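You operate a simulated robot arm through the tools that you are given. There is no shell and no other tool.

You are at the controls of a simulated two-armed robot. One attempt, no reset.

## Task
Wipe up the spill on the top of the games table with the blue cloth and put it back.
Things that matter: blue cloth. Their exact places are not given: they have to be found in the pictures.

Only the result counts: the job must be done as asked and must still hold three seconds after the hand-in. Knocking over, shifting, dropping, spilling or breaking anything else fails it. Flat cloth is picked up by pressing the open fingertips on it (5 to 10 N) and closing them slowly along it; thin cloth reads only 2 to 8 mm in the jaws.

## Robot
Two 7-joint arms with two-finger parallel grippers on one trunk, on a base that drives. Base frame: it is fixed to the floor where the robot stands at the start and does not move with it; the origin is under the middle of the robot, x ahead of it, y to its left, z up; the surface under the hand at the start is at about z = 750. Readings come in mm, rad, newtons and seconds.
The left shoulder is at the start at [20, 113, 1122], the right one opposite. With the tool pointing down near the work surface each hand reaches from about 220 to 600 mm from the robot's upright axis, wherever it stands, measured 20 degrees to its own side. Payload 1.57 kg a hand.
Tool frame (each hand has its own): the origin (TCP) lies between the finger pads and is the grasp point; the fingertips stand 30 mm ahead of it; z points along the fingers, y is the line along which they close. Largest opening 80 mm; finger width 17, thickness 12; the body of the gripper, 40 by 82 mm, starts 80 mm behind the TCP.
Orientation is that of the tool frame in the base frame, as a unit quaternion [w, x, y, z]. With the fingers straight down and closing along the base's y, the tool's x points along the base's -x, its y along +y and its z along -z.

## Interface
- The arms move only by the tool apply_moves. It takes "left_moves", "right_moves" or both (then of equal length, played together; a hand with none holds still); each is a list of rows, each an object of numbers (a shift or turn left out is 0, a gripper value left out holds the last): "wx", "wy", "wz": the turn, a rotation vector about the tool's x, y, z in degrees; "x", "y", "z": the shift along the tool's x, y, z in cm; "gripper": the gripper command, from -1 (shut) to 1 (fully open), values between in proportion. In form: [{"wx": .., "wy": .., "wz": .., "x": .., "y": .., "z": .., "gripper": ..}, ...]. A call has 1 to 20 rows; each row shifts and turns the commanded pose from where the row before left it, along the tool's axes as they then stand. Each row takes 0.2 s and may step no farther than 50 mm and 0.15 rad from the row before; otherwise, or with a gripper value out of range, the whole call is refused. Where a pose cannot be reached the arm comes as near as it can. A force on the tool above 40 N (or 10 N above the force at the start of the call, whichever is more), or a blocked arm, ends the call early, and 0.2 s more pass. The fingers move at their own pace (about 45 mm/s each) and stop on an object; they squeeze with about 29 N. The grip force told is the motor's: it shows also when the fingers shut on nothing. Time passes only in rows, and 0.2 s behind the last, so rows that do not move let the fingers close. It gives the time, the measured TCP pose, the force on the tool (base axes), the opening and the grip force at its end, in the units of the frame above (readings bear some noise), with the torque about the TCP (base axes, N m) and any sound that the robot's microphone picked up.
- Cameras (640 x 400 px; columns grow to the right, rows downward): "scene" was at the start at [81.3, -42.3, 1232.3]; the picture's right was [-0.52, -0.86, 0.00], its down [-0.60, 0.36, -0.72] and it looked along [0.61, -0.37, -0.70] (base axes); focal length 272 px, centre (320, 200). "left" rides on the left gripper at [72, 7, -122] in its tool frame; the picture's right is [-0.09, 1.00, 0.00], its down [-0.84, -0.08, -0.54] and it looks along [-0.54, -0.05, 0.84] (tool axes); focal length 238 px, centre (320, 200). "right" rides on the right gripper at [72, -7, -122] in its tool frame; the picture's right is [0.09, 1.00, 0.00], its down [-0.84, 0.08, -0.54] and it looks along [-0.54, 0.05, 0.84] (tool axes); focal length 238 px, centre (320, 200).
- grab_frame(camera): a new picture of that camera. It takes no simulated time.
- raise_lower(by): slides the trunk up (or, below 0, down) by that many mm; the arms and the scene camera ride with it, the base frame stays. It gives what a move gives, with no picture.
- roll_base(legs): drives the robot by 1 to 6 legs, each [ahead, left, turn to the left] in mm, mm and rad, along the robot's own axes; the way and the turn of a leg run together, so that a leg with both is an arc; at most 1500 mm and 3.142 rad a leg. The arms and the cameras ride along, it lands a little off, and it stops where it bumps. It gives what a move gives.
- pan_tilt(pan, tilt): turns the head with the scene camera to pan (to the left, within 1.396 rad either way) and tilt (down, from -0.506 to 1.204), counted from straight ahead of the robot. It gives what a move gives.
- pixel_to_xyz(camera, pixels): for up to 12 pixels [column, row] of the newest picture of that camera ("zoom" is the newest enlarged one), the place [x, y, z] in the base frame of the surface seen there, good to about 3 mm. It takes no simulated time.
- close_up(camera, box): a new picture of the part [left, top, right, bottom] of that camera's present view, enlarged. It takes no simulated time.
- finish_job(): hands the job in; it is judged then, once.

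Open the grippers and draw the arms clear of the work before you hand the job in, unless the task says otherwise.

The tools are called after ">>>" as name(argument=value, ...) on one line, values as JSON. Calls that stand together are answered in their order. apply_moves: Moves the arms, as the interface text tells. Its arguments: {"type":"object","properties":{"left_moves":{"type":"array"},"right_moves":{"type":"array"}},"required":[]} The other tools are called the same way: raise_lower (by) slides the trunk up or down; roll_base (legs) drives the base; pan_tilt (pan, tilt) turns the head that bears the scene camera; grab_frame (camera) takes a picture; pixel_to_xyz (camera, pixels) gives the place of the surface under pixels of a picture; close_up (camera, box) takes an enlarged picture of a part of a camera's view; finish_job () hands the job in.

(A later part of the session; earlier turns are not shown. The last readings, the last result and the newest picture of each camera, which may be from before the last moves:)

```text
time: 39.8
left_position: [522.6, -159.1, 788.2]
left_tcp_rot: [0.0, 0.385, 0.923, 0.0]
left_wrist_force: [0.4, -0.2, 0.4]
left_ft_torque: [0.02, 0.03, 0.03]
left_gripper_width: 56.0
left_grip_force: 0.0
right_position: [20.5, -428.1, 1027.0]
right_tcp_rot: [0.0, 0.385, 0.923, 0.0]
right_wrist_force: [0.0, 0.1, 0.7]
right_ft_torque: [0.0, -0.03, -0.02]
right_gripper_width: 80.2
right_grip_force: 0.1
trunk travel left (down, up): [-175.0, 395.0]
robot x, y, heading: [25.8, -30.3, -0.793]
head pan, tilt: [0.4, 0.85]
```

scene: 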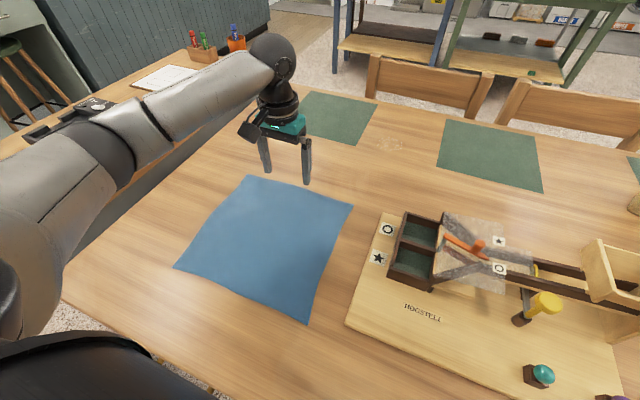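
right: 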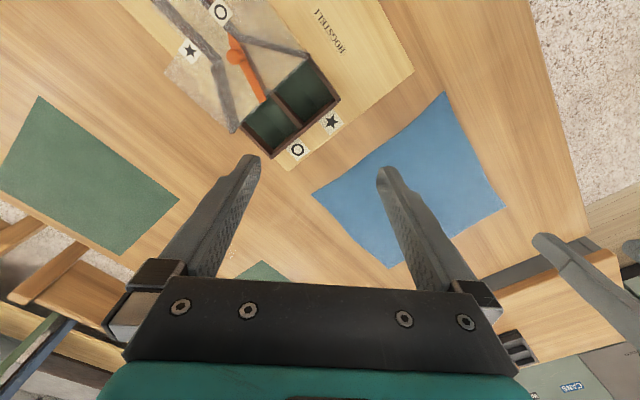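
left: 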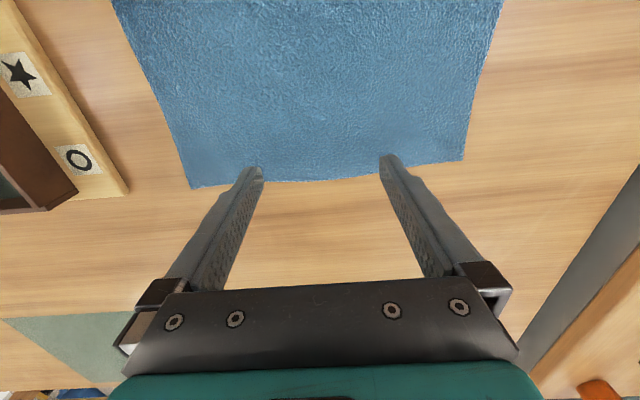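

Fingertips are about 6–8 mm above the cloth. I'll step down 2 mm at a time and watch the force.

>>> apply_moves(left_moves=[{"z": 0.2}, {"z": 0.2}, {"z": 0.2}])

```text
time: 40.6
left_position: [521.0, -159.8, 783.1]
left_tcp_rot: [0.001, 0.384, 0.923, 0.002]
left_wrist_force: [-0.6, -0.5, 0.2]
left_ft_torque: [-0.02, -0.01, -0.01]
left_gripper_width: 55.7
left_grip_force: 0.1
right_position: [19.9, -427.9, 1026.8]
right_tcp_rot: [0.0, 0.384, 0.923, 0.0]
right_wrist_force: [0.6, 0.1, 0.1]
right_ft_torque: [0.0, 0.01, 0.0]
right_gripper_width: 79.9
right_grip_force: 0.1
trunk travel left (down, up): [-175.0, 395.0]
robot x, y, heading: [28.8, -28.8, -0.789]
head pan, tilt: [0.4, 0.85]
```

No contact yet at z=783. Two more small steps.

>>> apply_moves(left_moves=[{"z": 0.15}, {"z": 0.15}])

```text
time: 41.2
left_position: [521.5, -160.8, 780.9]
left_tcp_rot: [0.001, 0.384, 0.923, 0.001]
left_wrist_force: [-0.9, 0.5, 4.7]
left_ft_torque: [-0.05, 0.11, -0.03]
left_gripper_width: 56.1
left_grip_force: 0.0
right_position: [19.2, -429.1, 1026.8]
right_tcp_rot: [0.0, 0.385, 0.923, 0.0]
right_wrist_force: [-0.7, 0.4, -0.2]
right_ft_torque: [0.06, 0.01, 0.04]
right_gripper_width: 79.8
right_grip_force: 0.0
trunk travel left (down, up): [-175.0, 395.0]
robot x, y, heading: [28.0, -26.1, -0.79]
head pan, tilt: [0.4, 0.85]
```

Contact at 4.7 N. One more 0.5 mm to sit in the 5–10 N band, then close slowly along the cloth.

>>> apply_moves(left_moves=[{"z": 0.05}, {"gripper": 0.3}, {"gripper": 0.2}])

```text
time: 42.0
left_position: [521.2, -159.6, 781.4]
left_tcp_rot: [0.002, 0.385, 0.923, 0.0]
left_wrist_force: [1.3, 0.3, 11.5]
left_ft_torque: [-0.08, 0.07, -0.01]
left_gripper_width: 46.0
left_grip_force: 0.0
right_position: [18.7, -428.6, 1026.8]
right_tcp_rot: [0.0, 0.384, 0.923, 0.0]
right_wrist_force: [-0.3, 0.2, -0.1]
right_ft_torque: [-0.02, 0.02, 0.02]
right_gripper_width: 80.1
right_grip_force: 0.1
trunk travel left (down, up): [-175.0, 395.0]
robot x, y, heading: [29.4, -23.7, -0.787]
head pan, tilt: [0.4, 0.85]
```

Force is 11.5 N, a bit high; I'll ease up 0.4 mm and continue closing slowly.

>>> apply_moves(left_moves=[{"z": -0.04, "gripper": 0.1}, {"gripper": 0.0}, {"gripper": -0.1}, {"gripper": -0.2}, {"gripper": -0.3}])

>>> grab_frame(camera="left")

```text
time: 43.2
left_position: [522.5, -160.2, 781.4]
left_tcp_rot: [0.001, 0.384, 0.923, 0.0]
left_wrist_force: [-0.8, -0.6, 14.0]
left_ft_torque: [-0.09, 0.08, 0.02]
left_gripper_width: 26.9
left_grip_force: 0.2
right_position: [19.2, -429.5, 1027.3]
right_tcp_rot: [0.0, 0.384, 0.923, 0.0]
right_wrist_force: [0.4, 0.8, -0.9]
right_ft_torque: [0.0, -0.01, -0.01]
right_gripper_width: 80.2
right_grip_force: 0.1
trunk travel left (down, up): [-175.0, 395.0]
robot x, y, heading: [24.9, -30.2, -0.789]
head pan, tilt: [0.4, 0.85]
```

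```text
taken
```

left: 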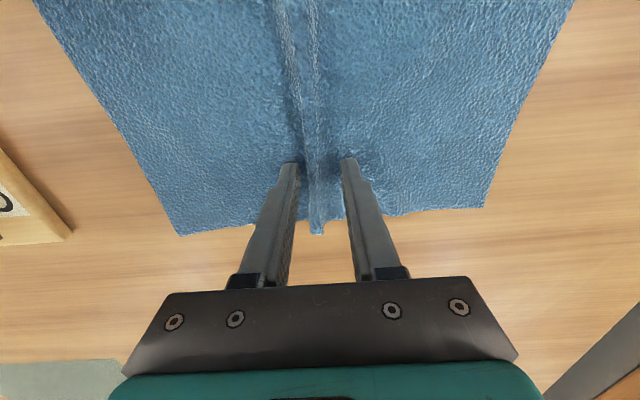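

A ridge is forming between the tips around (312,170). Continue closing to shut, easing up slightly.

>>> apply_moves(left_moves=[{"z": -0.05, "gripper": -0.4}, {"gripper": -0.5}, {"gripper": -0.6}, {"gripper": -0.7}, {"gripper": -0.8}, {"gripper": -0.9}, {"gripper": -1}, {}, {}])

>>> grab_frame(camera="left")

```text
time: 45.2
left_position: [519.9, -159.2, 782.0]
left_tcp_rot: [0.001, 0.385, 0.923, 0.001]
left_wrist_force: [-2.2, -0.3, 6.2]
left_ft_torque: [0.0, 0.04, -0.01]
left_gripper_width: 2.4
left_grip_force: 23.7
right_position: [19.1, -430.2, 1027.5]
right_tcp_rot: [0.0, 0.385, 0.923, 0.0]
right_wrist_force: [-0.3, 0.6, 0.0]
right_ft_torque: [0.0, 0.02, 0.01]
right_gripper_width: 79.8
right_grip_force: 0.1
trunk travel left (down, up): [-175.0, 395.0]
robot x, y, heading: [28.6, -28.3, -0.79]
head pan, tilt: [0.4, 0.85]
```

```text
taken
```

left: 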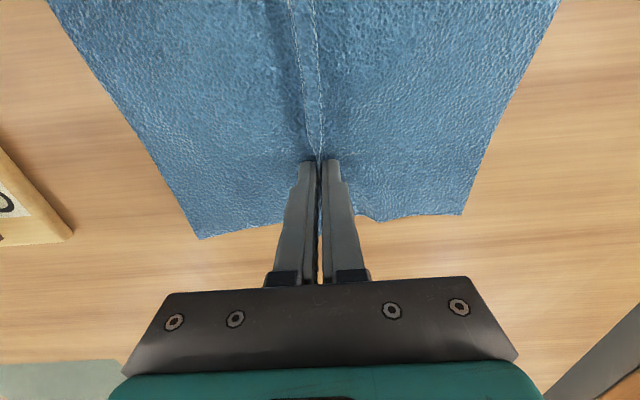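

Closed on cloth: 2.4 mm with 24 N, ridge visible between the fingers. I'll lift 80 mm and check that it holds.

>>> apply_moves(left_moves=[{"z": -1}, {"z": -1}, {"z": -2}, {"z": -2}, {"z": -2}])

>>> grab_frame(camera="left")

>>> grab_frame(camera="scene")

```text
time: 46.4
left_position: [521.4, -159.4, 862.2]
left_tcp_rot: [-0.001, 0.384, 0.923, 0.001]
left_wrist_force: [0.6, -0.3, -0.7]
left_ft_torque: [0.0, 0.02, -0.01]
left_gripper_width: 2.2
left_grip_force: 23.8
right_position: [19.5, -428.9, 1028.1]
right_tcp_rot: [0.0, 0.384, 0.923, 0.0]
right_wrist_force: [-0.4, -0.1, -0.6]
right_ft_torque: [-0.04, -0.02, -0.01]
right_gripper_width: 79.9
right_grip_force: 0.0
trunk travel left (down, up): [-175.0, 395.0]
robot x, y, heading: [29.5, -26.7, -0.784]
head pan, tilt: [0.4, 0.85]
```

```text
taken
```

left: 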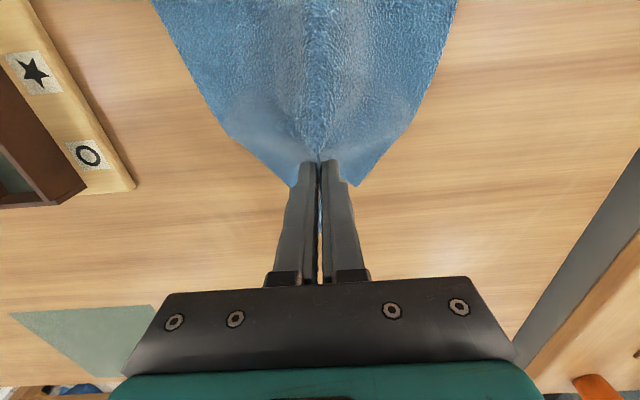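

```text
taken
```

scene: 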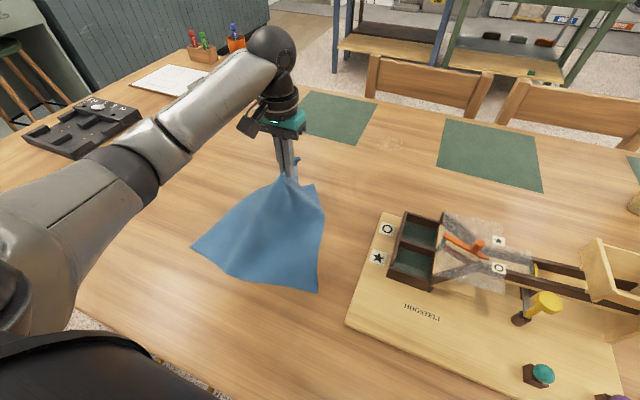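

The cloth hangs firmly from the hand. I'll lift it to z≈1080 so it clears the table and game, then tilt the tool outward 48°.

>>> apply_moves(left_moves=[{"z": -2.2}, {"z": -2.2}, {"z": -2.2}, {"z": -2.2}, {"z": -2.2}, {"z": -2.2}, {"z": -2.2}, {"z": -2.2}, {"z": -2.2}, {"z": -2.2}, {"wy": -8}, {"wy": -8}, {"wy": -8}, {"wy": -8}, {"wy": -8}, {"wy": -8}])

>>> grab_frame(camera="scene")

```text
time: 49.8
left_position: [522.2, -161.6, 1081.3]
left_tcp_rot: [0.377, 0.351, 0.843, -0.157]
left_wrist_force: [0.0, -0.5, 0.0]
left_ft_torque: [0.03, 0.0, 0.04]
left_gripper_width: 2.3
left_grip_force: 23.8
right_position: [19.2, -428.3, 1027.5]
right_tcp_rot: [0.0, 0.384, 0.923, 0.0]
right_wrist_force: [0.0, 0.3, -0.7]
right_ft_torque: [0.03, -0.03, 0.03]
right_gripper_width: 79.9
right_grip_force: 0.0
trunk travel left (down, up): [-175.0, 395.0]
robot x, y, heading: [24.7, -28.5, -0.787]
head pan, tilt: [0.4, 0.85]
```

```text
taken
```

scene: 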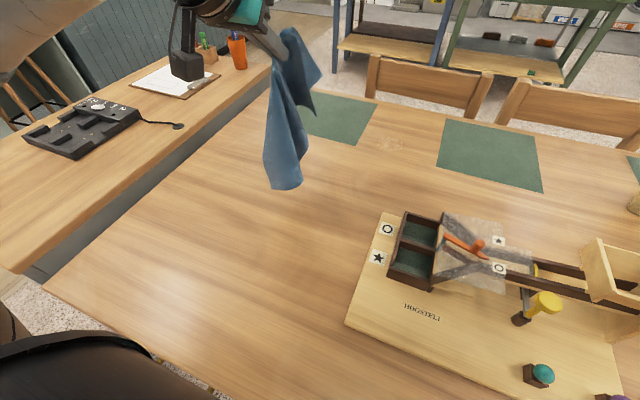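

The cloth hangs clear and the spill is visible at (388,145). Now I carry it forward and right to above the table just short of the spill.

>>> apply_moves(left_moves=[{"x": -1.17, "z": 1.3, "y": -1.97}, {"x": -1.17, "z": 1.3, "y": -1.97}, {"x": -1.17, "z": 1.3, "y": -1.97}, {"x": -1.17, "z": 1.3, "y": -1.97}, {"x": -1.17, "z": 1.3, "y": -1.97}, {"x": -1.17, "z": 1.3, "y": -1.97}, {"x": -1.17, "z": 1.3, "y": -1.97}, {"x": -1.17, "z": 1.3, "y": -1.97}])

>>> raise_lower(by=-40)

```text
time: 51.6
left_position: [509.6, -370.6, 1080.4]
left_tcp_rot: [0.377, 0.351, 0.843, -0.155]
left_wrist_force: [0.1, 0.0, 0.5]
left_ft_torque: [0.0, -0.03, -0.01]
left_gripper_width: 2.1
left_grip_force: 23.8
right_position: [20.0, -428.5, 1027.3]
right_tcp_rot: [-0.001, 0.385, 0.923, 0.0]
right_wrist_force: [0.2, -0.2, 0.1]
right_ft_torque: [0.01, 0.0, 0.0]
right_gripper_width: 80.0
right_grip_force: 0.1
trunk travel left (down, up): [-175.0, 395.0]
robot x, y, heading: [29.5, -25.7, -0.79]
head pan, tilt: [0.4, 0.85]
```

```text
time: 52.4
left_position: [508.0, -370.8, 1041.1]
left_tcp_rot: [0.376, 0.351, 0.843, -0.156]
left_wrist_force: [-0.2, -0.1, -0.9]
left_ft_torque: [-0.01, 0.01, 0.03]
left_gripper_width: 2.2
left_grip_force: 24.2
right_position: [18.7, -429.5, 986.7]
right_tcp_rot: [0.001, 0.385, 0.923, 0.0]
right_wrist_force: [-0.2, -1.0, 0.3]
right_ft_torque: [0.03, -0.01, 0.03]
right_gripper_width: 80.2
right_grip_force: 0.1
trunk travel left (down, up): [-135.0, 435.0]
robot x, y, heading: [29.6, -29.6, -0.788]
head pan, tilt: [0.4, 0.85]
```

The trunk came down 40 mm freely. To keep the right hand high above the games as I lower further, I'll raise the right arm 140 mm first.

>>> apply_moves(right_moves=[{"z": -2}, {"z": -2}, {"z": -2}, {"z": -2}, {"z": -2}, {"z": -2}, {"z": -2}])

>>> raise_lower(by=-40)

>>> pan_tilt(pan=0.0, tilt=1.204)

>>> grab_frame(camera="scene")

```text
time: 54.0
left_position: [509.3, -371.1, 1040.3]
left_tcp_rot: [0.376, 0.351, 0.843, -0.156]
left_wrist_force: [0.1, 0.6, 0.3]
left_ft_torque: [-0.02, -0.01, -0.02]
left_gripper_width: 2.2
left_grip_force: 24.0
right_position: [18.6, -427.6, 1127.7]
right_tcp_rot: [-0.001, 0.384, 0.923, 0.001]
right_wrist_force: [-0.2, -0.6, -0.9]
right_ft_torque: [-0.03, -0.03, -0.01]
right_gripper_width: 79.9
right_grip_force: 0.0
trunk travel left (down, up): [-135.0, 435.0]
robot x, y, heading: [25.8, -28.3, -0.787]
head pan, tilt: [0.4, 0.85]
```

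```text
time: 54.8
left_position: [508.3, -371.0, 1000.3]
left_tcp_rot: [0.375, 0.352, 0.843, -0.157]
left_wrist_force: [-0.7, -0.7, -0.9]
left_ft_torque: [0.0, 0.01, -0.04]
left_gripper_width: 2.5
left_grip_force: 22.9
right_position: [19.2, -428.2, 1087.0]
right_tcp_rot: [0.0, 0.385, 0.923, 0.0]
right_wrist_force: [-0.2, -0.2, -0.7]
right_ft_torque: [-0.02, -0.02, 0.01]
right_gripper_width: 80.3
right_grip_force: 0.0
trunk travel left (down, up): [-95.0, 475.0]
robot x, y, heading: [28.1, -30.1, -0.79]
head pan, tilt: [0.4, 0.85]
```

```text
time: 55.7
left_position: [508.7, -372.5, 1000.1]
left_tcp_rot: [0.375, 0.351, 0.844, -0.155]
left_wrist_force: [0.4, -1.1, 0.0]
left_ft_torque: [0.0, -0.03, 0.01]
left_gripper_width: 2.5
left_grip_force: 23.7
right_position: [19.9, -428.0, 1087.4]
right_tcp_rot: [0.0, 0.384, 0.923, 0.0]
right_wrist_force: [-0.3, 0.6, 0.0]
right_ft_torque: [-0.01, -0.02, 0.01]
right_gripper_width: 79.6
right_grip_force: 0.1
trunk travel left (down, up): [-95.0, 475.0]
robot x, y, heading: [27.1, -28.8, -0.791]
head pan, tilt: [0.0, 1.201]
```

```text
taken
```

scene: 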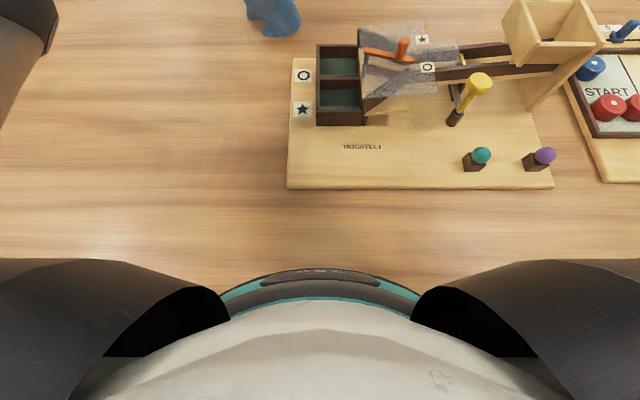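

No contact, level readings. Another 40 mm down (120 in all).

>>> raise_lower(by=-40)

>>> pan_tilt(pan=0.1, tilt=0.75)

>>> grab_frame(camera="scene")

```text
time: 56.5
left_position: [508.9, -370.8, 960.2]
left_tcp_rot: [0.376, 0.351, 0.843, -0.156]
left_wrist_force: [-0.7, 0.7, 0.4]
left_ft_torque: [-0.01, 0.01, -0.02]
left_gripper_width: 2.3
left_grip_force: 23.9
right_position: [18.9, -428.5, 1048.3]
right_tcp_rot: [0.0, 0.385, 0.923, 0.0]
right_wrist_force: [0.5, 1.0, 0.1]
right_ft_torque: [-0.03, -0.02, 0.01]
right_gripper_width: 80.2
right_grip_force: 0.1
trunk travel left (down, up): [-55.0, 515.0]
robot x, y, heading: [28.1, -25.6, -0.79]
head pan, tilt: [0.0, 1.201]
```

```text
time: 57.4
left_position: [509.2, -371.4, 960.0]
left_tcp_rot: [0.376, 0.351, 0.843, -0.156]
left_wrist_force: [0.1, -0.2, 0.1]
left_ft_torque: [0.04, -0.03, -0.01]
left_gripper_width: 2.1
left_grip_force: 23.8
right_position: [20.5, -427.6, 1046.5]
right_tcp_rot: [0.0, 0.384, 0.923, 0.0]
right_wrist_force: [0.1, 0.4, 0.0]
right_ft_torque: [0.02, 0.02, 0.01]
right_gripper_width: 80.1
right_grip_force: 0.0
trunk travel left (down, up): [-55.0, 515.0]
robot x, y, heading: [25.3, -28.1, -0.785]
head pan, tilt: [0.099, 0.75]
```

```text
taken
```

scene: 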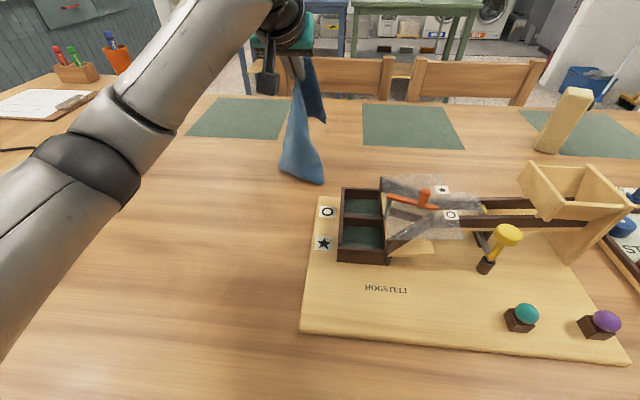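

Cloth hangs over the table just short of the spill, no contact anywhere. I'll tilt the tool to 60° and come down and forward to just above the near edge of the spill (TCP n≈725, z≈800).

>>> apply_moves(left_moves=[{"wy": -6}, {"wy": -6}, {"x": 1.087, "z": 2.117}, {"x": 1.087, "z": 2.117}, {"x": 1.087, "z": 2.117}, {"x": 1.087, "z": 2.117}, {"x": 1.087, "z": 2.117}, {"x": 1.087, "z": 2.117}, {"x": 1.087, "z": 2.117}, {"x": 1.087, "z": 2.117}])

>>> grab_frame(camera="scene")

>>> grab_frame(camera="left")

```text
time: 59.6
left_position: [581.3, -443.2, 798.5]
left_tcp_rot: [0.462, 0.333, 0.8, -0.191]
left_wrist_force: [-0.5, 0.0, 0.2]
left_ft_torque: [-0.01, 0.01, -0.01]
left_gripper_width: 2.4
left_grip_force: 23.4
right_position: [18.6, -427.5, 1048.1]
right_tcp_rot: [0.0, 0.385, 0.923, 0.0]
right_wrist_force: [-0.2, 0.0, -0.9]
right_ft_torque: [-0.02, 0.02, 0.03]
right_gripper_width: 80.1
right_grip_force: 0.1
trunk travel left (down, up): [-55.0, 515.0]
robot x, y, heading: [32.0, -27.5, -0.789]
head pan, tilt: [0.099, 0.75]
```

```text
taken
```

scene: 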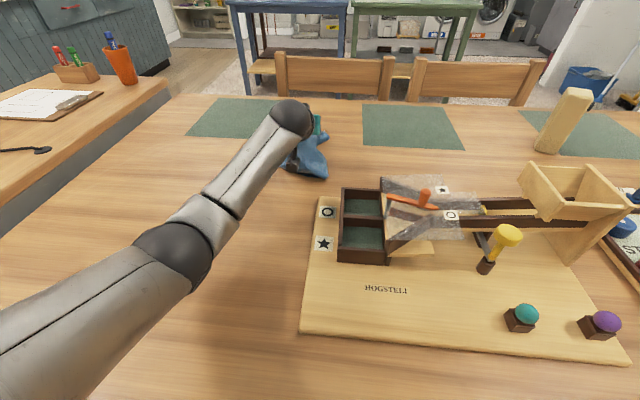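

```text
taken
```

left: 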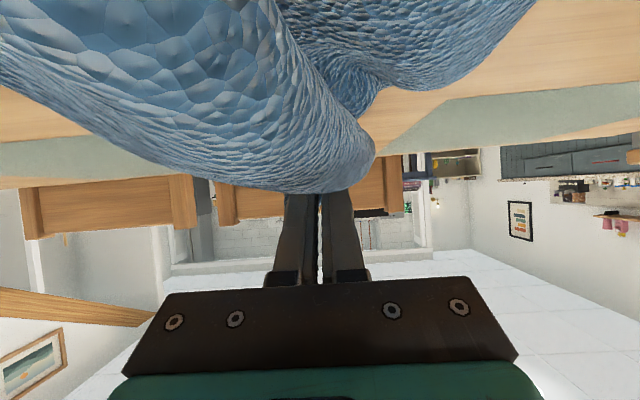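

TCP is at n=724, left 98, z=798; the tip is at n≈750, 30 mm above the table, with cloth hanging beneath. I lower until it presses lightly.

>>> apply_moves(left_moves=[{"x": 0.866, "z": 0.5}, {"x": 0.866, "z": 0.5}, {"x": 0.43, "z": 0.25}, {"x": 0.26, "z": 0.15}])

```text
time: 60.6
left_position: [581.8, -444.3, 775.4]
left_tcp_rot: [0.465, 0.332, 0.798, -0.193]
left_wrist_force: [2.3, -0.6, 12.9]
left_ft_torque: [-0.2, -0.17, 0.01]
left_gripper_width: 2.1
left_grip_force: 24.0
right_position: [19.4, -428.1, 1048.5]
right_tcp_rot: [0.0, 0.384, 0.923, 0.0]
right_wrist_force: [0.2, -0.7, -0.4]
right_ft_torque: [0.01, 0.0, -0.01]
right_gripper_width: 79.7
right_grip_force: 0.0
trunk travel left (down, up): [-55.0, 515.0]
robot x, y, heading: [28.2, -30.2, -0.797]
head pan, tilt: [0.099, 0.75]
```

It presses at 13 N through the folded cloth. Now I wipe side to side over left 45–133, advancing outward 20 mm between strokes.

>>> apply_moves(left_moves=[{"y": 1.2}, {"y": 1.2}, {"y": 1.2}, {"y": -1.5}, {"y": -1.5}, {"y": -1.5}, {"y": -1.5}, {"y": -1.5}, {"y": -1.5}, {"x": -0.5, "z": 0.866}, {"x": -0.5, "z": 0.866}, {"y": 1.5}, {"y": 1.5}, {"y": 1.5}, {"y": 1.5}, {"y": 1.5}, {"y": 1.5}])

>>> grab_frame(camera="scene")

>>> close_up(camera="scene", box=[230, 90, 390, 190])

```text
time: 64.2
left_position: [621.1, -432.4, 774.6]
left_tcp_rot: [0.464, 0.333, 0.797, -0.194]
left_wrist_force: [-3.4, -4.0, 12.1]
left_ft_torque: [-0.29, -0.11, -0.11]
left_gripper_width: 2.4
left_grip_force: 23.8
right_position: [18.4, -428.5, 1046.5]
right_tcp_rot: [0.0, 0.384, 0.923, 0.0]
right_wrist_force: [0.5, -0.6, 0.8]
right_ft_torque: [0.0, 0.01, 0.02]
right_gripper_width: 80.0
right_grip_force: 0.0
trunk travel left (down, up): [-55.0, 515.0]
robot x, y, heading: [28.7, -26.0, -0.788]
head pan, tilt: [0.099, 0.75]
```

```text
taken
```

scene: 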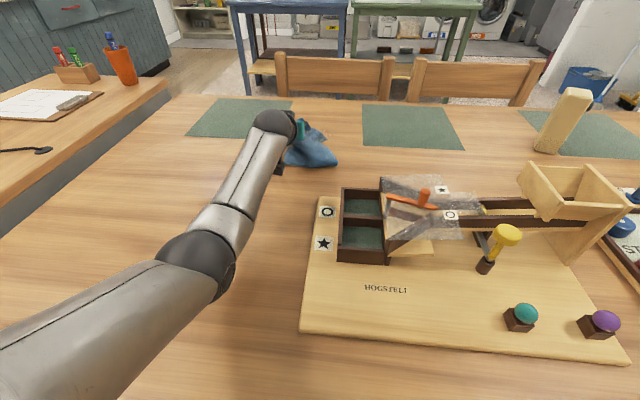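

```text
4.00 times, centred on (310, 140) of scene
```

zoom: 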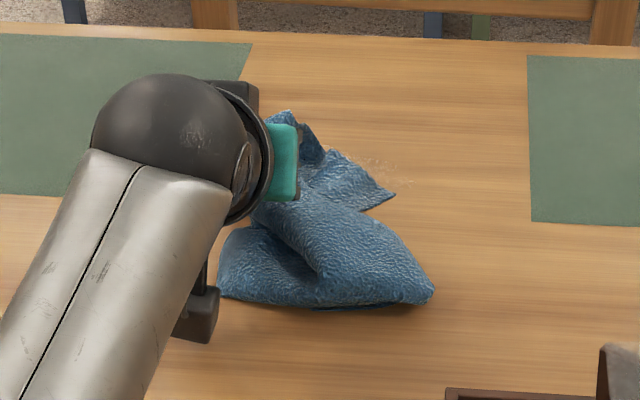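

A bit of spill still shows at zoom (375,165), on the far side. I advance 20 mm and stroke right and back.

>>> apply_moves(left_moves=[{"x": -0.5, "z": 0.866}, {"x": -0.5, "z": 0.866}, {"y": -1.5}, {"y": -1.5}, {"y": -1.5}, {"y": -1.5}, {"y": -1.5}, {"y": -1.5}, {"y": -0.5}])

>>> close_up(camera="scene", box=[230, 90, 390, 190])

```text
time: 66.2
left_position: [568.1, -514.2, 773.9]
left_tcp_rot: [0.465, 0.331, 0.798, -0.192]
left_wrist_force: [4.3, 5.4, 15.4]
left_ft_torque: [-0.09, -0.33, 0.14]
left_gripper_width: 2.1
left_grip_force: 23.9
right_position: [19.2, -427.3, 1048.1]
right_tcp_rot: [0.0, 0.384, 0.923, 0.0]
right_wrist_force: [-1.1, 0.3, 0.6]
right_ft_torque: [0.0, -0.02, 0.02]
right_gripper_width: 80.2
right_grip_force: 0.0
trunk travel left (down, up): [-55.0, 515.0]
robot x, y, heading: [27.6, -27.6, -0.79]
head pan, tilt: [0.099, 0.75]
```

```text
4.00 times, centred on (310, 140) of scene
```

zoom: 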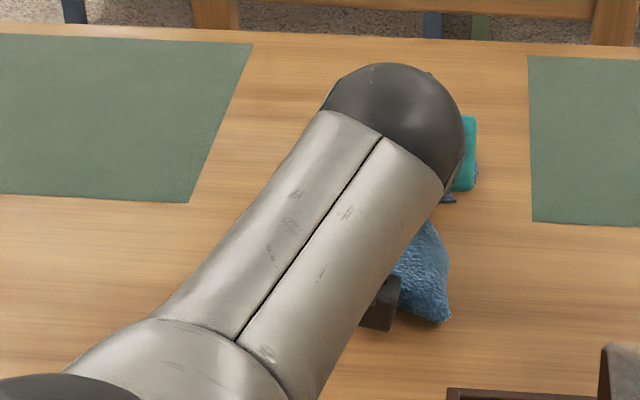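

The left part looks clean. I stroke back left at the same distance, then look again.

>>> apply_moves(left_moves=[{"y": 1.5}, {"y": 1.5}, {"y": 1.5}, {"y": 1.5}, {"y": 1.5}, {"y": 1.5}, {"y": 1.0}])

>>> close_up(camera="scene", box=[230, 90, 390, 190])

```text
time: 67.8
left_position: [637.9, -444.0, 774.7]
left_tcp_rot: [0.464, 0.333, 0.798, -0.193]
left_wrist_force: [-3.2, -3.8, 13.2]
left_ft_torque: [-0.28, -0.07, -0.11]
left_gripper_width: 2.5
left_grip_force: 24.1
right_position: [18.1, -428.7, 1047.5]
right_tcp_rot: [0.001, 0.384, 0.923, 0.0]
right_wrist_force: [-1.0, 0.7, -0.6]
right_ft_torque: [0.03, -0.03, 0.0]
right_gripper_width: 80.2
right_grip_force: 0.2
trunk travel left (down, up): [-55.0, 515.0]
robot x, y, heading: [24.8, -26.0, -0.783]
head pan, tilt: [0.099, 0.75]
```

```text
4.00 times, centred on (310, 140) of scene
```

zoom: 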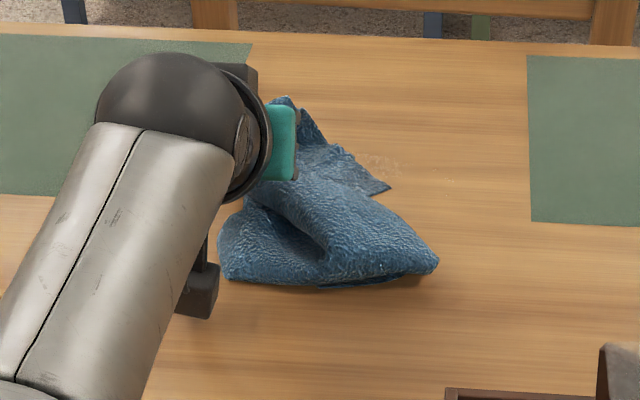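

Some spill remains near zoom (375,165). I'll measure it against the hand.

>>> pixel_to_xyz(camera="zoom", pixels=[[360, 152], [400, 165], [395, 180], [385, 158], [340, 160], [388, 188], [290, 100]])

>>> close_up(camera="scene", box=[295, 110, 359, 150])

```text
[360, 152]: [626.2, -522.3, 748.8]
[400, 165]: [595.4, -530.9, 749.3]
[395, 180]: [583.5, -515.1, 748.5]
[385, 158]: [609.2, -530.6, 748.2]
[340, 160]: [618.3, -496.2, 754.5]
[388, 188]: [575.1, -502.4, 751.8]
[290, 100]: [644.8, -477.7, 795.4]
```

```text
10.00 times, centred on (327, 130) of scene
```

zoom: 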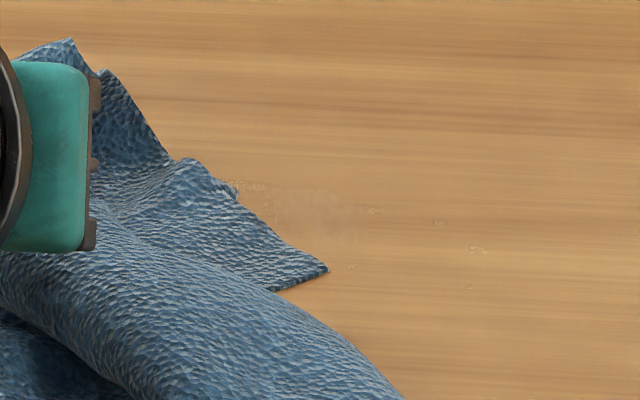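

What is left lies at n≈777–812, left≈45–75, with tiny droplets to the right at (440,222), (475,250), (470,287). I'll measure those droplets.

>>> pixel_to_xyz(camera="zoom", pixels=[[440, 222], [475, 250], [470, 287], [350, 267], [330, 195], [240, 185], [330, 230], [485, 248]])

```text
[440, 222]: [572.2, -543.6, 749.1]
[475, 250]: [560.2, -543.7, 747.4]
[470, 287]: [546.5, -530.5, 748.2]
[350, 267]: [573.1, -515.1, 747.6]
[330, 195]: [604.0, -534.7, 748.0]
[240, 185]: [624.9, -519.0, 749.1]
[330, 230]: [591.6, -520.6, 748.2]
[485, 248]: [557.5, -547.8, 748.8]
```

I need about 25 mm more reach, out to n≈825, and lateral to left≈5. I'll lift the hand, lower the trunk another 45 mm and tilt to 70°.

>>> apply_moves(left_moves=[{"x": -1.73, "z": -1.0}, {"x": -1.73, "z": -1.0}, {"x": -1.73, "z": -1.0}, {"x": -1.73, "z": -1.0}, {"x": 1.0, "z": -1.73, "y": -1.5}, {"x": 1.0, "z": -1.73, "y": -1.5}, {"x": 1.0, "z": -1.73, "y": -1.5}])

>>> raise_lower(by=-25)

>>> raise_lower(by=-20)

>>> close_up(camera="scene", box=[230, 70, 390, 170])

```text
time: 69.4
left_position: [562.8, -430.6, 851.7]
left_tcp_rot: [0.462, 0.333, 0.8, -0.191]
left_wrist_force: [-0.2, 0.9, -1.2]
left_ft_torque: [0.0, 0.04, -0.01]
left_gripper_width: 2.4
left_grip_force: 24.2
right_position: [19.1, -428.0, 1048.2]
right_tcp_rot: [0.0, 0.384, 0.923, 0.0]
right_wrist_force: [0.3, 0.1, 0.5]
right_ft_torque: [-0.01, 0.04, 0.01]
right_gripper_width: 80.1
right_grip_force: 0.1
trunk travel left (down, up): [-55.0, 515.0]
robot x, y, heading: [25.6, -25.5, -0.789]
head pan, tilt: [0.099, 0.75]
```

```text
time: 70.2
left_position: [562.3, -431.0, 827.9]
left_tcp_rot: [0.462, 0.333, 0.8, -0.191]
left_wrist_force: [-0.4, 0.2, -0.8]
left_ft_torque: [0.01, 0.04, -0.01]
left_gripper_width: 2.3
left_grip_force: 23.6
right_position: [19.1, -428.0, 1022.5]
right_tcp_rot: [0.0, 0.385, 0.923, 0.0]
right_wrist_force: [1.2, 0.0, 0.0]
right_ft_torque: [-0.03, -0.02, -0.01]
right_gripper_width: 80.1
right_grip_force: 0.1
trunk travel left (down, up): [-30.0, 540.0]
robot x, y, heading: [29.9, -28.9, -0.788]
head pan, tilt: [0.099, 0.75]
```

```text
time: 70.8
left_position: [562.6, -425.8, 843.8]
left_tcp_rot: [0.481, 0.326, 0.789, -0.201]
left_wrist_force: [0.5, -0.4, -0.5]
left_ft_torque: [0.04, 0.01, 0.02]
left_gripper_width: 2.3
left_grip_force: 23.5
right_position: [11.6, -420.0, 1007.4]
right_tcp_rot: [0.006, 0.385, 0.923, -0.003]
right_wrist_force: [-0.3, 0.3, 0.0]
right_ft_torque: [-0.01, 0.01, 0.0]
right_gripper_width: 80.0
right_grip_force: 0.1
trunk travel left (down, up): [-10.0, 560.0]
robot x, y, heading: [29.6, -27.0, -0.781]
head pan, tilt: [0.099, 0.75]
```

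```text
4.00 times, centred on (310, 120) of scene
```

zoom: 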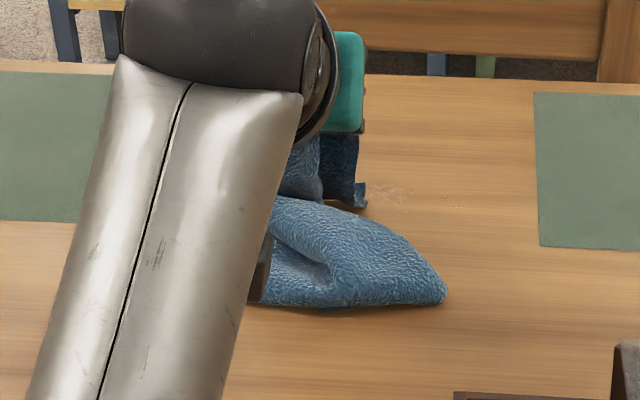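

The last 20 mm made contact: the body leaned back and the left hand rose. I raise the trunk back 25 mm at once and look at what touched.

>>> raise_lower(by=25)

>>> pan_tilt(pan=0.45, tilt=0.95)

>>> grab_frame(camera="scene")

```text
time: 71.5
left_position: [563.3, -430.5, 829.4]
left_tcp_rot: [0.462, 0.333, 0.8, -0.19]
left_wrist_force: [-1.0, 0.9, -0.4]
left_ft_torque: [-0.01, -0.02, -0.01]
left_gripper_width: 2.3
left_grip_force: 24.2
right_position: [20.0, -428.5, 1025.9]
right_tcp_rot: [-0.001, 0.384, 0.923, 0.0]
right_wrist_force: [0.5, -0.1, 0.7]
right_ft_torque: [0.01, 0.04, -0.01]
right_gripper_width: 79.8
right_grip_force: 0.1
trunk travel left (down, up): [-35.0, 535.0]
robot x, y, heading: [27.1, -27.8, -0.789]
head pan, tilt: [0.099, 0.75]
```

```text
time: 72.4
left_position: [563.3, -430.6, 831.5]
left_tcp_rot: [0.462, 0.333, 0.799, -0.191]
left_wrist_force: [0.7, 0.5, -0.4]
left_ft_torque: [0.0, -0.03, 0.01]
left_gripper_width: 2.2
left_grip_force: 23.4
right_position: [19.4, -428.4, 1028.4]
right_tcp_rot: [0.001, 0.384, 0.923, 0.0]
right_wrist_force: [-0.4, 0.7, -0.3]
right_ft_torque: [0.02, -0.02, -0.03]
right_gripper_width: 80.2
right_grip_force: 0.0
trunk travel left (down, up): [-35.0, 535.0]
robot x, y, heading: [26.4, -29.4, -0.786]
head pan, tilt: [0.45, 0.949]
```

```text
taken
```

scene: 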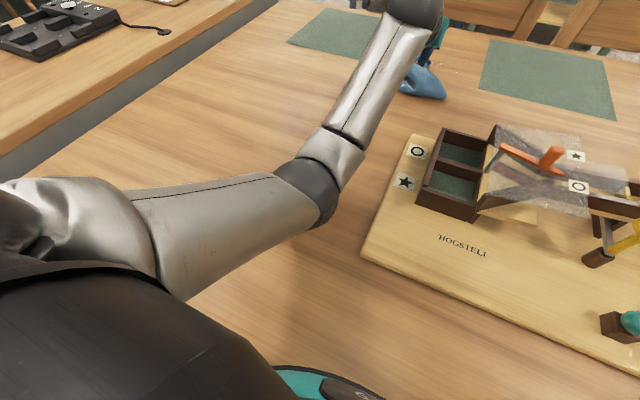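

The black elbow at (310,190) looks low over the table; I'll measure its height and the spacing to the table.

>>> pixel_to_xyz(camera="scene", pixels=[[300, 175], [310, 195], [325, 210], [320, 235], [250, 240], [280, 185], [345, 150], [380, 90]])

>>> close_up(camera="scene", box=[380, 30, 480, 92])

```text
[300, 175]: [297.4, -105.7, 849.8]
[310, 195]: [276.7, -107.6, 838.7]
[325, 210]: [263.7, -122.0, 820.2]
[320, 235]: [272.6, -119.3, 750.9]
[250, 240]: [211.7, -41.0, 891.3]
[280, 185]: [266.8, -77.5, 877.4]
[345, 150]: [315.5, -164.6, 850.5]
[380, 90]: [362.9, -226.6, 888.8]
```

```text
6.40 times, centred on (430, 61) of scene
```

zoom: 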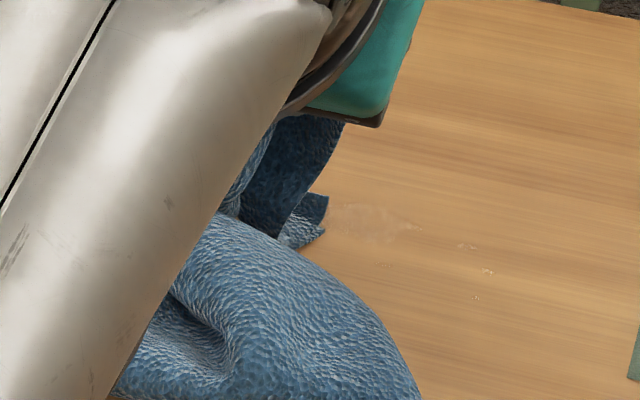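

The elbow's underside is about 20 mm above the table when retracted, so that's what touched; it rises as the arm extends. I'll extend forward 60 mm first, then tilt to 70° and shift over the remaining spill.

>>> apply_moves(left_moves=[{"x": -1.0, "z": 1.73, "y": -0.5}, {"x": -1.0, "z": 1.73, "y": -0.5}, {"x": -1.0, "z": 1.73, "y": -0.5}, {"wy": -5}, {"wy": -5}])

>>> grab_frame(camera="scene")

```text
time: 73.6
left_position: [595.3, -483.2, 832.7]
left_tcp_rot: [0.53, 0.316, 0.755, -0.221]
left_wrist_force: [-0.1, -0.2, -0.8]
left_ft_torque: [0.04, 0.0, -0.01]
left_gripper_width: 2.2
left_grip_force: 24.1
right_position: [19.9, -428.6, 1026.7]
right_tcp_rot: [0.0, 0.384, 0.924, 0.0]
right_wrist_force: [0.1, -0.2, -0.3]
right_ft_torque: [-0.02, 0.03, -0.03]
right_gripper_width: 79.8
right_grip_force: 0.1
trunk travel left (down, up): [-35.0, 535.0]
robot x, y, heading: [28.6, -29.6, -0.789]
head pan, tilt: [0.45, 0.949]
```

```text
taken
```

scene: 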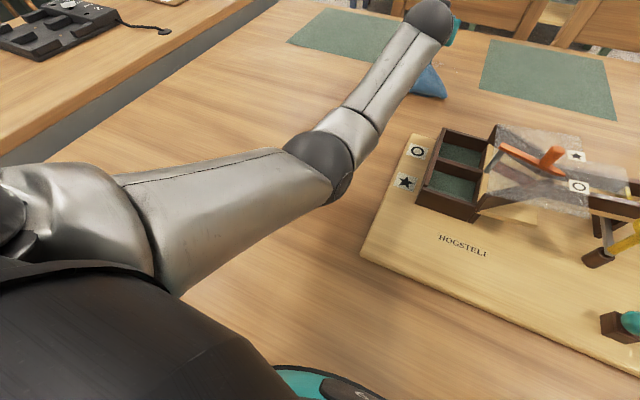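

TCP is at n=763, left 79, tilt 70°. I go forward 12 mm and lower until the cloth presses on the far part of the spill.

>>> apply_moves(left_moves=[{"x": -0.41, "z": 1.13}, {"x": 1.88, "z": 0.684}, {"x": 1.88, "z": 0.684}, {"x": 0.94, "z": 0.342}, {"x": 0.47, "z": 0.171}])

```text
time: 74.6
left_position: [606.1, -496.2, 799.4]
left_tcp_rot: [0.541, 0.312, 0.748, -0.225]
left_wrist_force: [3.0, -3.6, 8.0]
left_ft_torque: [0.81, 0.79, 0.03]
left_gripper_width: 2.6
left_grip_force: 24.3
right_position: [19.2, -427.8, 1025.6]
right_tcp_rot: [-0.001, 0.384, 0.923, 0.0]
right_wrist_force: [-0.8, 1.5, 0.3]
right_ft_torque: [-0.04, 0.02, 0.02]
right_gripper_width: 80.0
right_grip_force: 0.0
trunk travel left (down, up): [-35.0, 535.0]
robot x, y, heading: [29.3, -27.0, -0.788]
head pan, tilt: [0.45, 0.949]
stopped in row 5 (left hand): the force on the tool passed its limit at 44 N (the readings are from after the stop); the commanded pose is now the measured one
```

The force limit tripped at z≈799, with a torque that says the wrist was pressing on the bunched cloth behind the fingers. I'll lift slightly, go back to 60° tilt (which worked), and come down again.

>>> apply_moves(left_moves=[{"x": -0.94, "z": -0.342}, {"x": -0.94, "z": -0.342}, {"wy": 5}, {"wy": 5}])

>>> close_up(camera="scene", box=[370, 0, 530, 100])

```text
time: 75.6
left_position: [604.1, -493.7, 815.7]
left_tcp_rot: [0.47, 0.331, 0.795, -0.194]
left_wrist_force: [-0.2, 0.8, 0.5]
left_ft_torque: [0.01, -0.01, 0.04]
left_gripper_width: 2.4
left_grip_force: 23.6
right_position: [19.6, -427.4, 1026.8]
right_tcp_rot: [0.001, 0.384, 0.923, 0.0]
right_wrist_force: [-0.1, -0.3, 0.1]
right_ft_torque: [0.0, 0.01, 0.01]
right_gripper_width: 79.9
right_grip_force: 0.1
trunk travel left (down, up): [-35.0, 535.0]
robot x, y, heading: [25.3, -22.7, -0.787]
head pan, tilt: [0.45, 0.949]
```

```text
4.00 times, centred on (450, 50) of scene
```

zoom: 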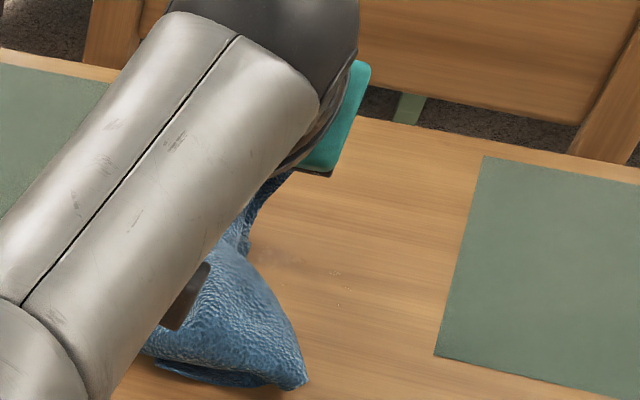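

The camera hangs on the underside of the tilted tool, so it touches the table beyond about 55° tilt. A better way is to turn the robot right about 0.6 rad so the left shoulder comes some 60 mm nearer the spill. First I raise the trunk, draw the hand back and look at the spill.

>>> raise_lower(by=100)

>>> apply_moves(left_moves=[{"x": 1.5, "z": -2.6}, {"x": 1.5, "z": -2.6}, {"x": 1.5, "z": -2.6}, {"x": 1.5, "z": -2.6}, {"x": 1.5, "z": -2.6}, {"wy": 6}, {"wy": 6}])

>>> pan_tilt(pan=0.0, tilt=0.8)

>>> grab_frame(camera="scene")

```text
time: 76.9
left_position: [605.0, -494.9, 915.7]
left_tcp_rot: [0.47, 0.332, 0.794, -0.196]
left_wrist_force: [1.0, -1.1, -0.4]
left_ft_torque: [-0.02, 0.01, -0.01]
left_gripper_width: 2.4
left_grip_force: 24.0
right_position: [19.9, -428.0, 1127.1]
right_tcp_rot: [-0.001, 0.384, 0.923, 0.0]
right_wrist_force: [0.0, 1.0, -0.1]
right_ft_torque: [-0.01, -0.02, -0.02]
right_gripper_width: 79.8
right_grip_force: 0.0
trunk travel left (down, up): [-135.0, 435.0]
robot x, y, heading: [24.5, -30.1, -0.784]
head pan, tilt: [0.45, 0.949]
```

```text
time: 78.5
left_position: [500.1, -389.1, 910.6]
left_tcp_rot: [0.384, 0.35, 0.839, -0.16]
left_wrist_force: [-0.7, 0.1, -0.3]
left_ft_torque: [-0.02, -0.02, 0.01]
left_gripper_width: 2.4
left_grip_force: 23.6
right_position: [19.8, -429.3, 1127.1]
right_tcp_rot: [-0.001, 0.385, 0.923, -0.001]
right_wrist_force: [0.3, 0.0, 0.1]
right_ft_torque: [-0.02, 0.0, 0.01]
right_gripper_width: 79.7
right_grip_force: 0.1
trunk travel left (down, up): [-135.0, 435.0]
robot x, y, heading: [28.1, -30.9, -0.784]
head pan, tilt: [0.45, 0.949]
```

```text
time: 79.4
left_position: [499.1, -388.6, 913.3]
left_tcp_rot: [0.385, 0.35, 0.839, -0.159]
left_wrist_force: [-0.3, -0.6, -0.6]
left_ft_torque: [0.0, -0.02, -0.03]
left_gripper_width: 2.3
left_grip_force: 23.6
right_position: [20.5, -427.9, 1126.6]
right_tcp_rot: [0.0, 0.384, 0.923, 0.0]
right_wrist_force: [0.1, -0.7, 0.4]
right_ft_torque: [0.0, 0.01, 0.02]
right_gripper_width: 79.9
right_grip_force: 0.2
trunk travel left (down, up): [-135.0, 435.0]
robot x, y, heading: [26.7, -25.6, -0.792]
head pan, tilt: [0.0, 0.799]
```

```text
taken
```

scene: 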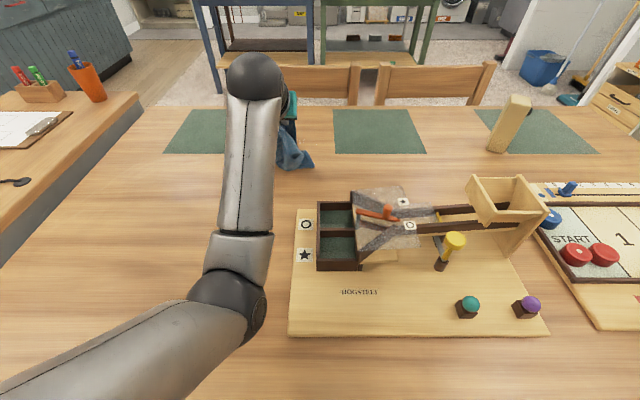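

The hand with the cloth is clear of the spill. Before turning, I raise the trunk so the cloth clears the table, and swing the hand out to the left so it won't sweep over the games when I turn right.

>>> raise_lower(by=150)

>>> apply_moves(left_moves=[{"x": 1.06, "z": -1.17, "y": 2.68}, {"x": 1.06, "z": -1.17, "y": 2.68}, {"x": 1.06, "z": -1.17, "y": 2.68}, {"x": 1.06, "z": -1.17, "y": 2.68}, {"x": 1.06, "z": -1.17, "y": 2.68}, {"x": 1.06, "z": -1.17, "y": 2.68}, {"x": 1.06, "z": -1.17, "y": 2.68}, {"x": 1.06, "z": -1.17, "y": 2.68}, {"x": 1.06, "z": -1.17, "y": 2.68}, {"x": 1.06, "z": -1.17, "y": 2.68}, {"x": 1.06, "z": -1.17, "y": 2.68}, {"x": 1.06, "z": -1.17, "y": 2.68}])

>>> grab_frame(camera="scene")

>>> close_up(camera="scene", box=[210, 80, 370, 180])

```text
time: 81.2
left_position: [498.2, -389.7, 1062.1]
left_tcp_rot: [0.385, 0.35, 0.839, -0.16]
left_wrist_force: [-0.7, -0.8, -0.8]
left_ft_torque: [0.02, -0.01, -0.02]
left_gripper_width: 2.1
left_grip_force: 23.6
right_position: [18.8, -428.8, 1277.0]
right_tcp_rot: [-0.001, 0.384, 0.923, 0.001]
right_wrist_force: [0.3, 0.5, -0.3]
right_ft_torque: [0.02, 0.0, 0.0]
right_gripper_width: 80.2
right_grip_force: 0.0
trunk travel left (down, up): [-285.0, 285.0]
robot x, y, heading: [26.8, -26.9, -0.791]
head pan, tilt: [0.0, 0.799]
```

```text
time: 83.8
left_position: [591.9, -28.2, 1059.3]
left_tcp_rot: [0.385, 0.349, 0.839, -0.159]
left_wrist_force: [0.2, 0.1, -0.8]
left_ft_torque: [0.03, -0.04, 0.03]
left_gripper_width: 2.3
left_grip_force: 23.8
right_position: [18.8, -427.3, 1278.3]
right_tcp_rot: [0.0, 0.385, 0.923, 0.0]
right_wrist_force: [0.2, 0.2, 0.2]
right_ft_torque: [0.01, 0.01, -0.02]
right_gripper_width: 80.3
right_grip_force: 0.1
trunk travel left (down, up): [-285.0, 285.0]
robot x, y, heading: [27.9, -30.2, -0.789]
head pan, tilt: [0.0, 0.799]
```

```text
taken
```

scene: 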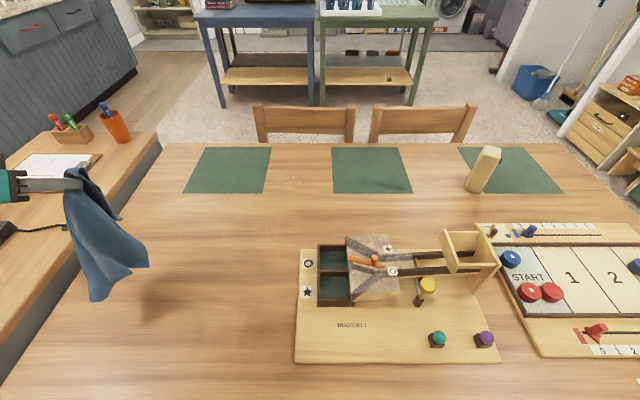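

```text
4.00 times, centred on (290, 130) of scene
```

zoom: 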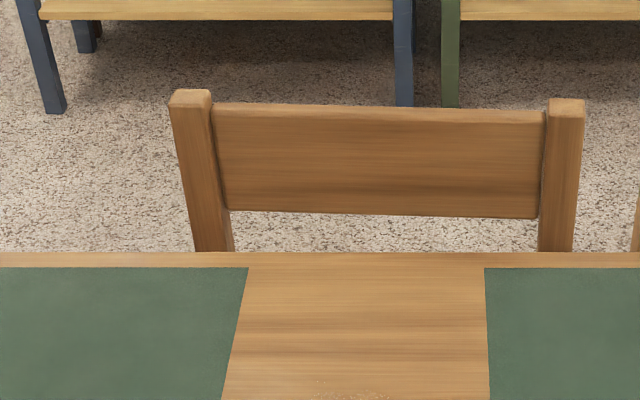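

Now the spill area near (292,181) is unobstructed; I enlarge it to see what's left.

>>> close_up(camera="scene", box=[252, 155, 332, 205])

>>> pixel_to_xyz(camera="scene", pixels=[[263, 192], [271, 149], [331, 149], [334, 192], [292, 181]])

```text
8.00 times, centred on (292, 180) of scene
```

zoom: 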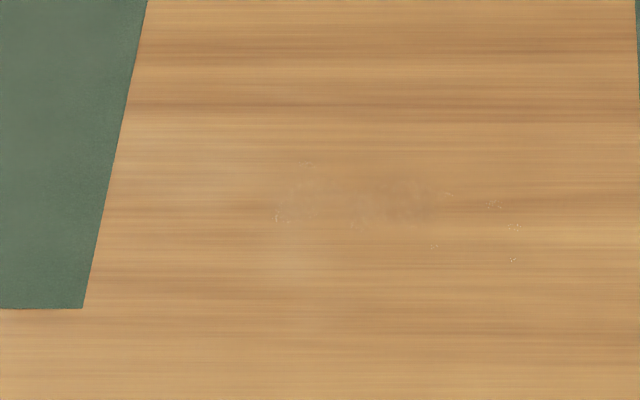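

```text
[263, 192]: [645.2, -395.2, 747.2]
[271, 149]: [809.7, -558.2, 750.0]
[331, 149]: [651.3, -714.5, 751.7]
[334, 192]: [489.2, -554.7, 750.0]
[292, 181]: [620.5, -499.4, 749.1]
```

>>> pixel_to_xyz(camera="zoom", pixels=[[280, 215], [305, 165], [350, 190], [420, 190], [448, 194], [495, 205], [520, 228], [512, 260], [435, 245], [360, 225], [400, 215], [340, 165]])

```text
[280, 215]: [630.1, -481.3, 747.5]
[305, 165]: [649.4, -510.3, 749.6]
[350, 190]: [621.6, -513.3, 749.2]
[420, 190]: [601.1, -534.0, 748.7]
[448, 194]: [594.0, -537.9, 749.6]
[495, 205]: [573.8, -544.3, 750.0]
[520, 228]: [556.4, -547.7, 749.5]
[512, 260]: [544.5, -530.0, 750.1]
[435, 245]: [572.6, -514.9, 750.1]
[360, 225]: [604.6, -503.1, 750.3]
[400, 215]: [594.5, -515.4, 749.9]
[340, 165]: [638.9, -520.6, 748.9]
```

The near part (n<780) is clean; what's left is n 760–822, left 5–105. I now turn the base right in two steps of 0.3 rad to bring the left shoulder nearer.

>>> roll_base(legs=[[0, 0, -0.3]])

>>> roll_base(legs=[[0, 0, -0.3]])

>>> pan_tilt(pan=0.6, tilt=0.85)

>>> grab_frame(camera="scene")

```text
time: 85.1
left_position: [568.3, -190.3, 1059.1]
left_tcp_rot: [0.358, 0.468, 0.779, -0.214]
left_wrist_force: [0.2, 0.1, -0.2]
left_ft_torque: [-0.02, -0.03, 0.04]
left_gripper_width: 2.1
left_grip_force: 24.0
right_position: [-94.5, -408.3, 1277.4]
right_tcp_rot: [0.001, 0.514, 0.858, 0.0]
right_wrist_force: [-0.7, -1.0, 0.2]
right_ft_torque: [0.0, -0.08, 0.02]
right_gripper_width: 80.1
right_grip_force: 0.0
trunk travel left (down, up): [-285.0, 285.0]
robot x, y, heading: [24.6, -26.2, -1.082]
head pan, tilt: [0.0, 0.799]
```

```text
time: 86.5
left_position: [494.4, -344.8, 1059.9]
left_tcp_rot: [0.321, 0.58, 0.7, -0.266]
left_wrist_force: [-0.8, 0.0, -0.4]
left_ft_torque: [-0.01, -0.02, 0.06]
left_gripper_width: 2.2
left_grip_force: 23.5
right_position: [-204.0, -354.7, 1277.5]
right_tcp_rot: [0.0, 0.638, 0.77, 0.0]
right_wrist_force: [-0.1, 0.3, -0.7]
right_ft_torque: [0.0, -0.05, 0.0]
right_gripper_width: 79.9
right_grip_force: 0.0
trunk travel left (down, up): [-285.0, 285.0]
robot x, y, heading: [25.4, -31.0, -1.385]
head pan, tilt: [0.0, 0.799]
```

```text
time: 87.5
left_position: [496.1, -344.7, 1059.9]
left_tcp_rot: [0.321, 0.579, 0.701, -0.265]
left_wrist_force: [0.3, -0.2, -0.2]
left_ft_torque: [0.0, -0.05, -0.02]
left_gripper_width: 2.2
left_grip_force: 23.6
right_position: [-202.9, -354.6, 1277.0]
right_tcp_rot: [-0.001, 0.637, 0.771, 0.0]
right_wrist_force: [-0.4, 0.3, 1.0]
right_ft_torque: [0.04, -0.03, 0.04]
right_gripper_width: 80.2
right_grip_force: 0.1
trunk travel left (down, up): [-285.0, 285.0]
robot x, y, heading: [27.9, -25.8, -1.38]
head pan, tilt: [0.6, 0.85]
```

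```text
taken
```

scene: 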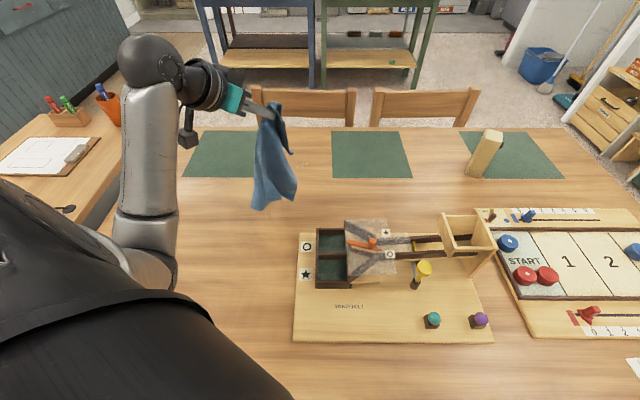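

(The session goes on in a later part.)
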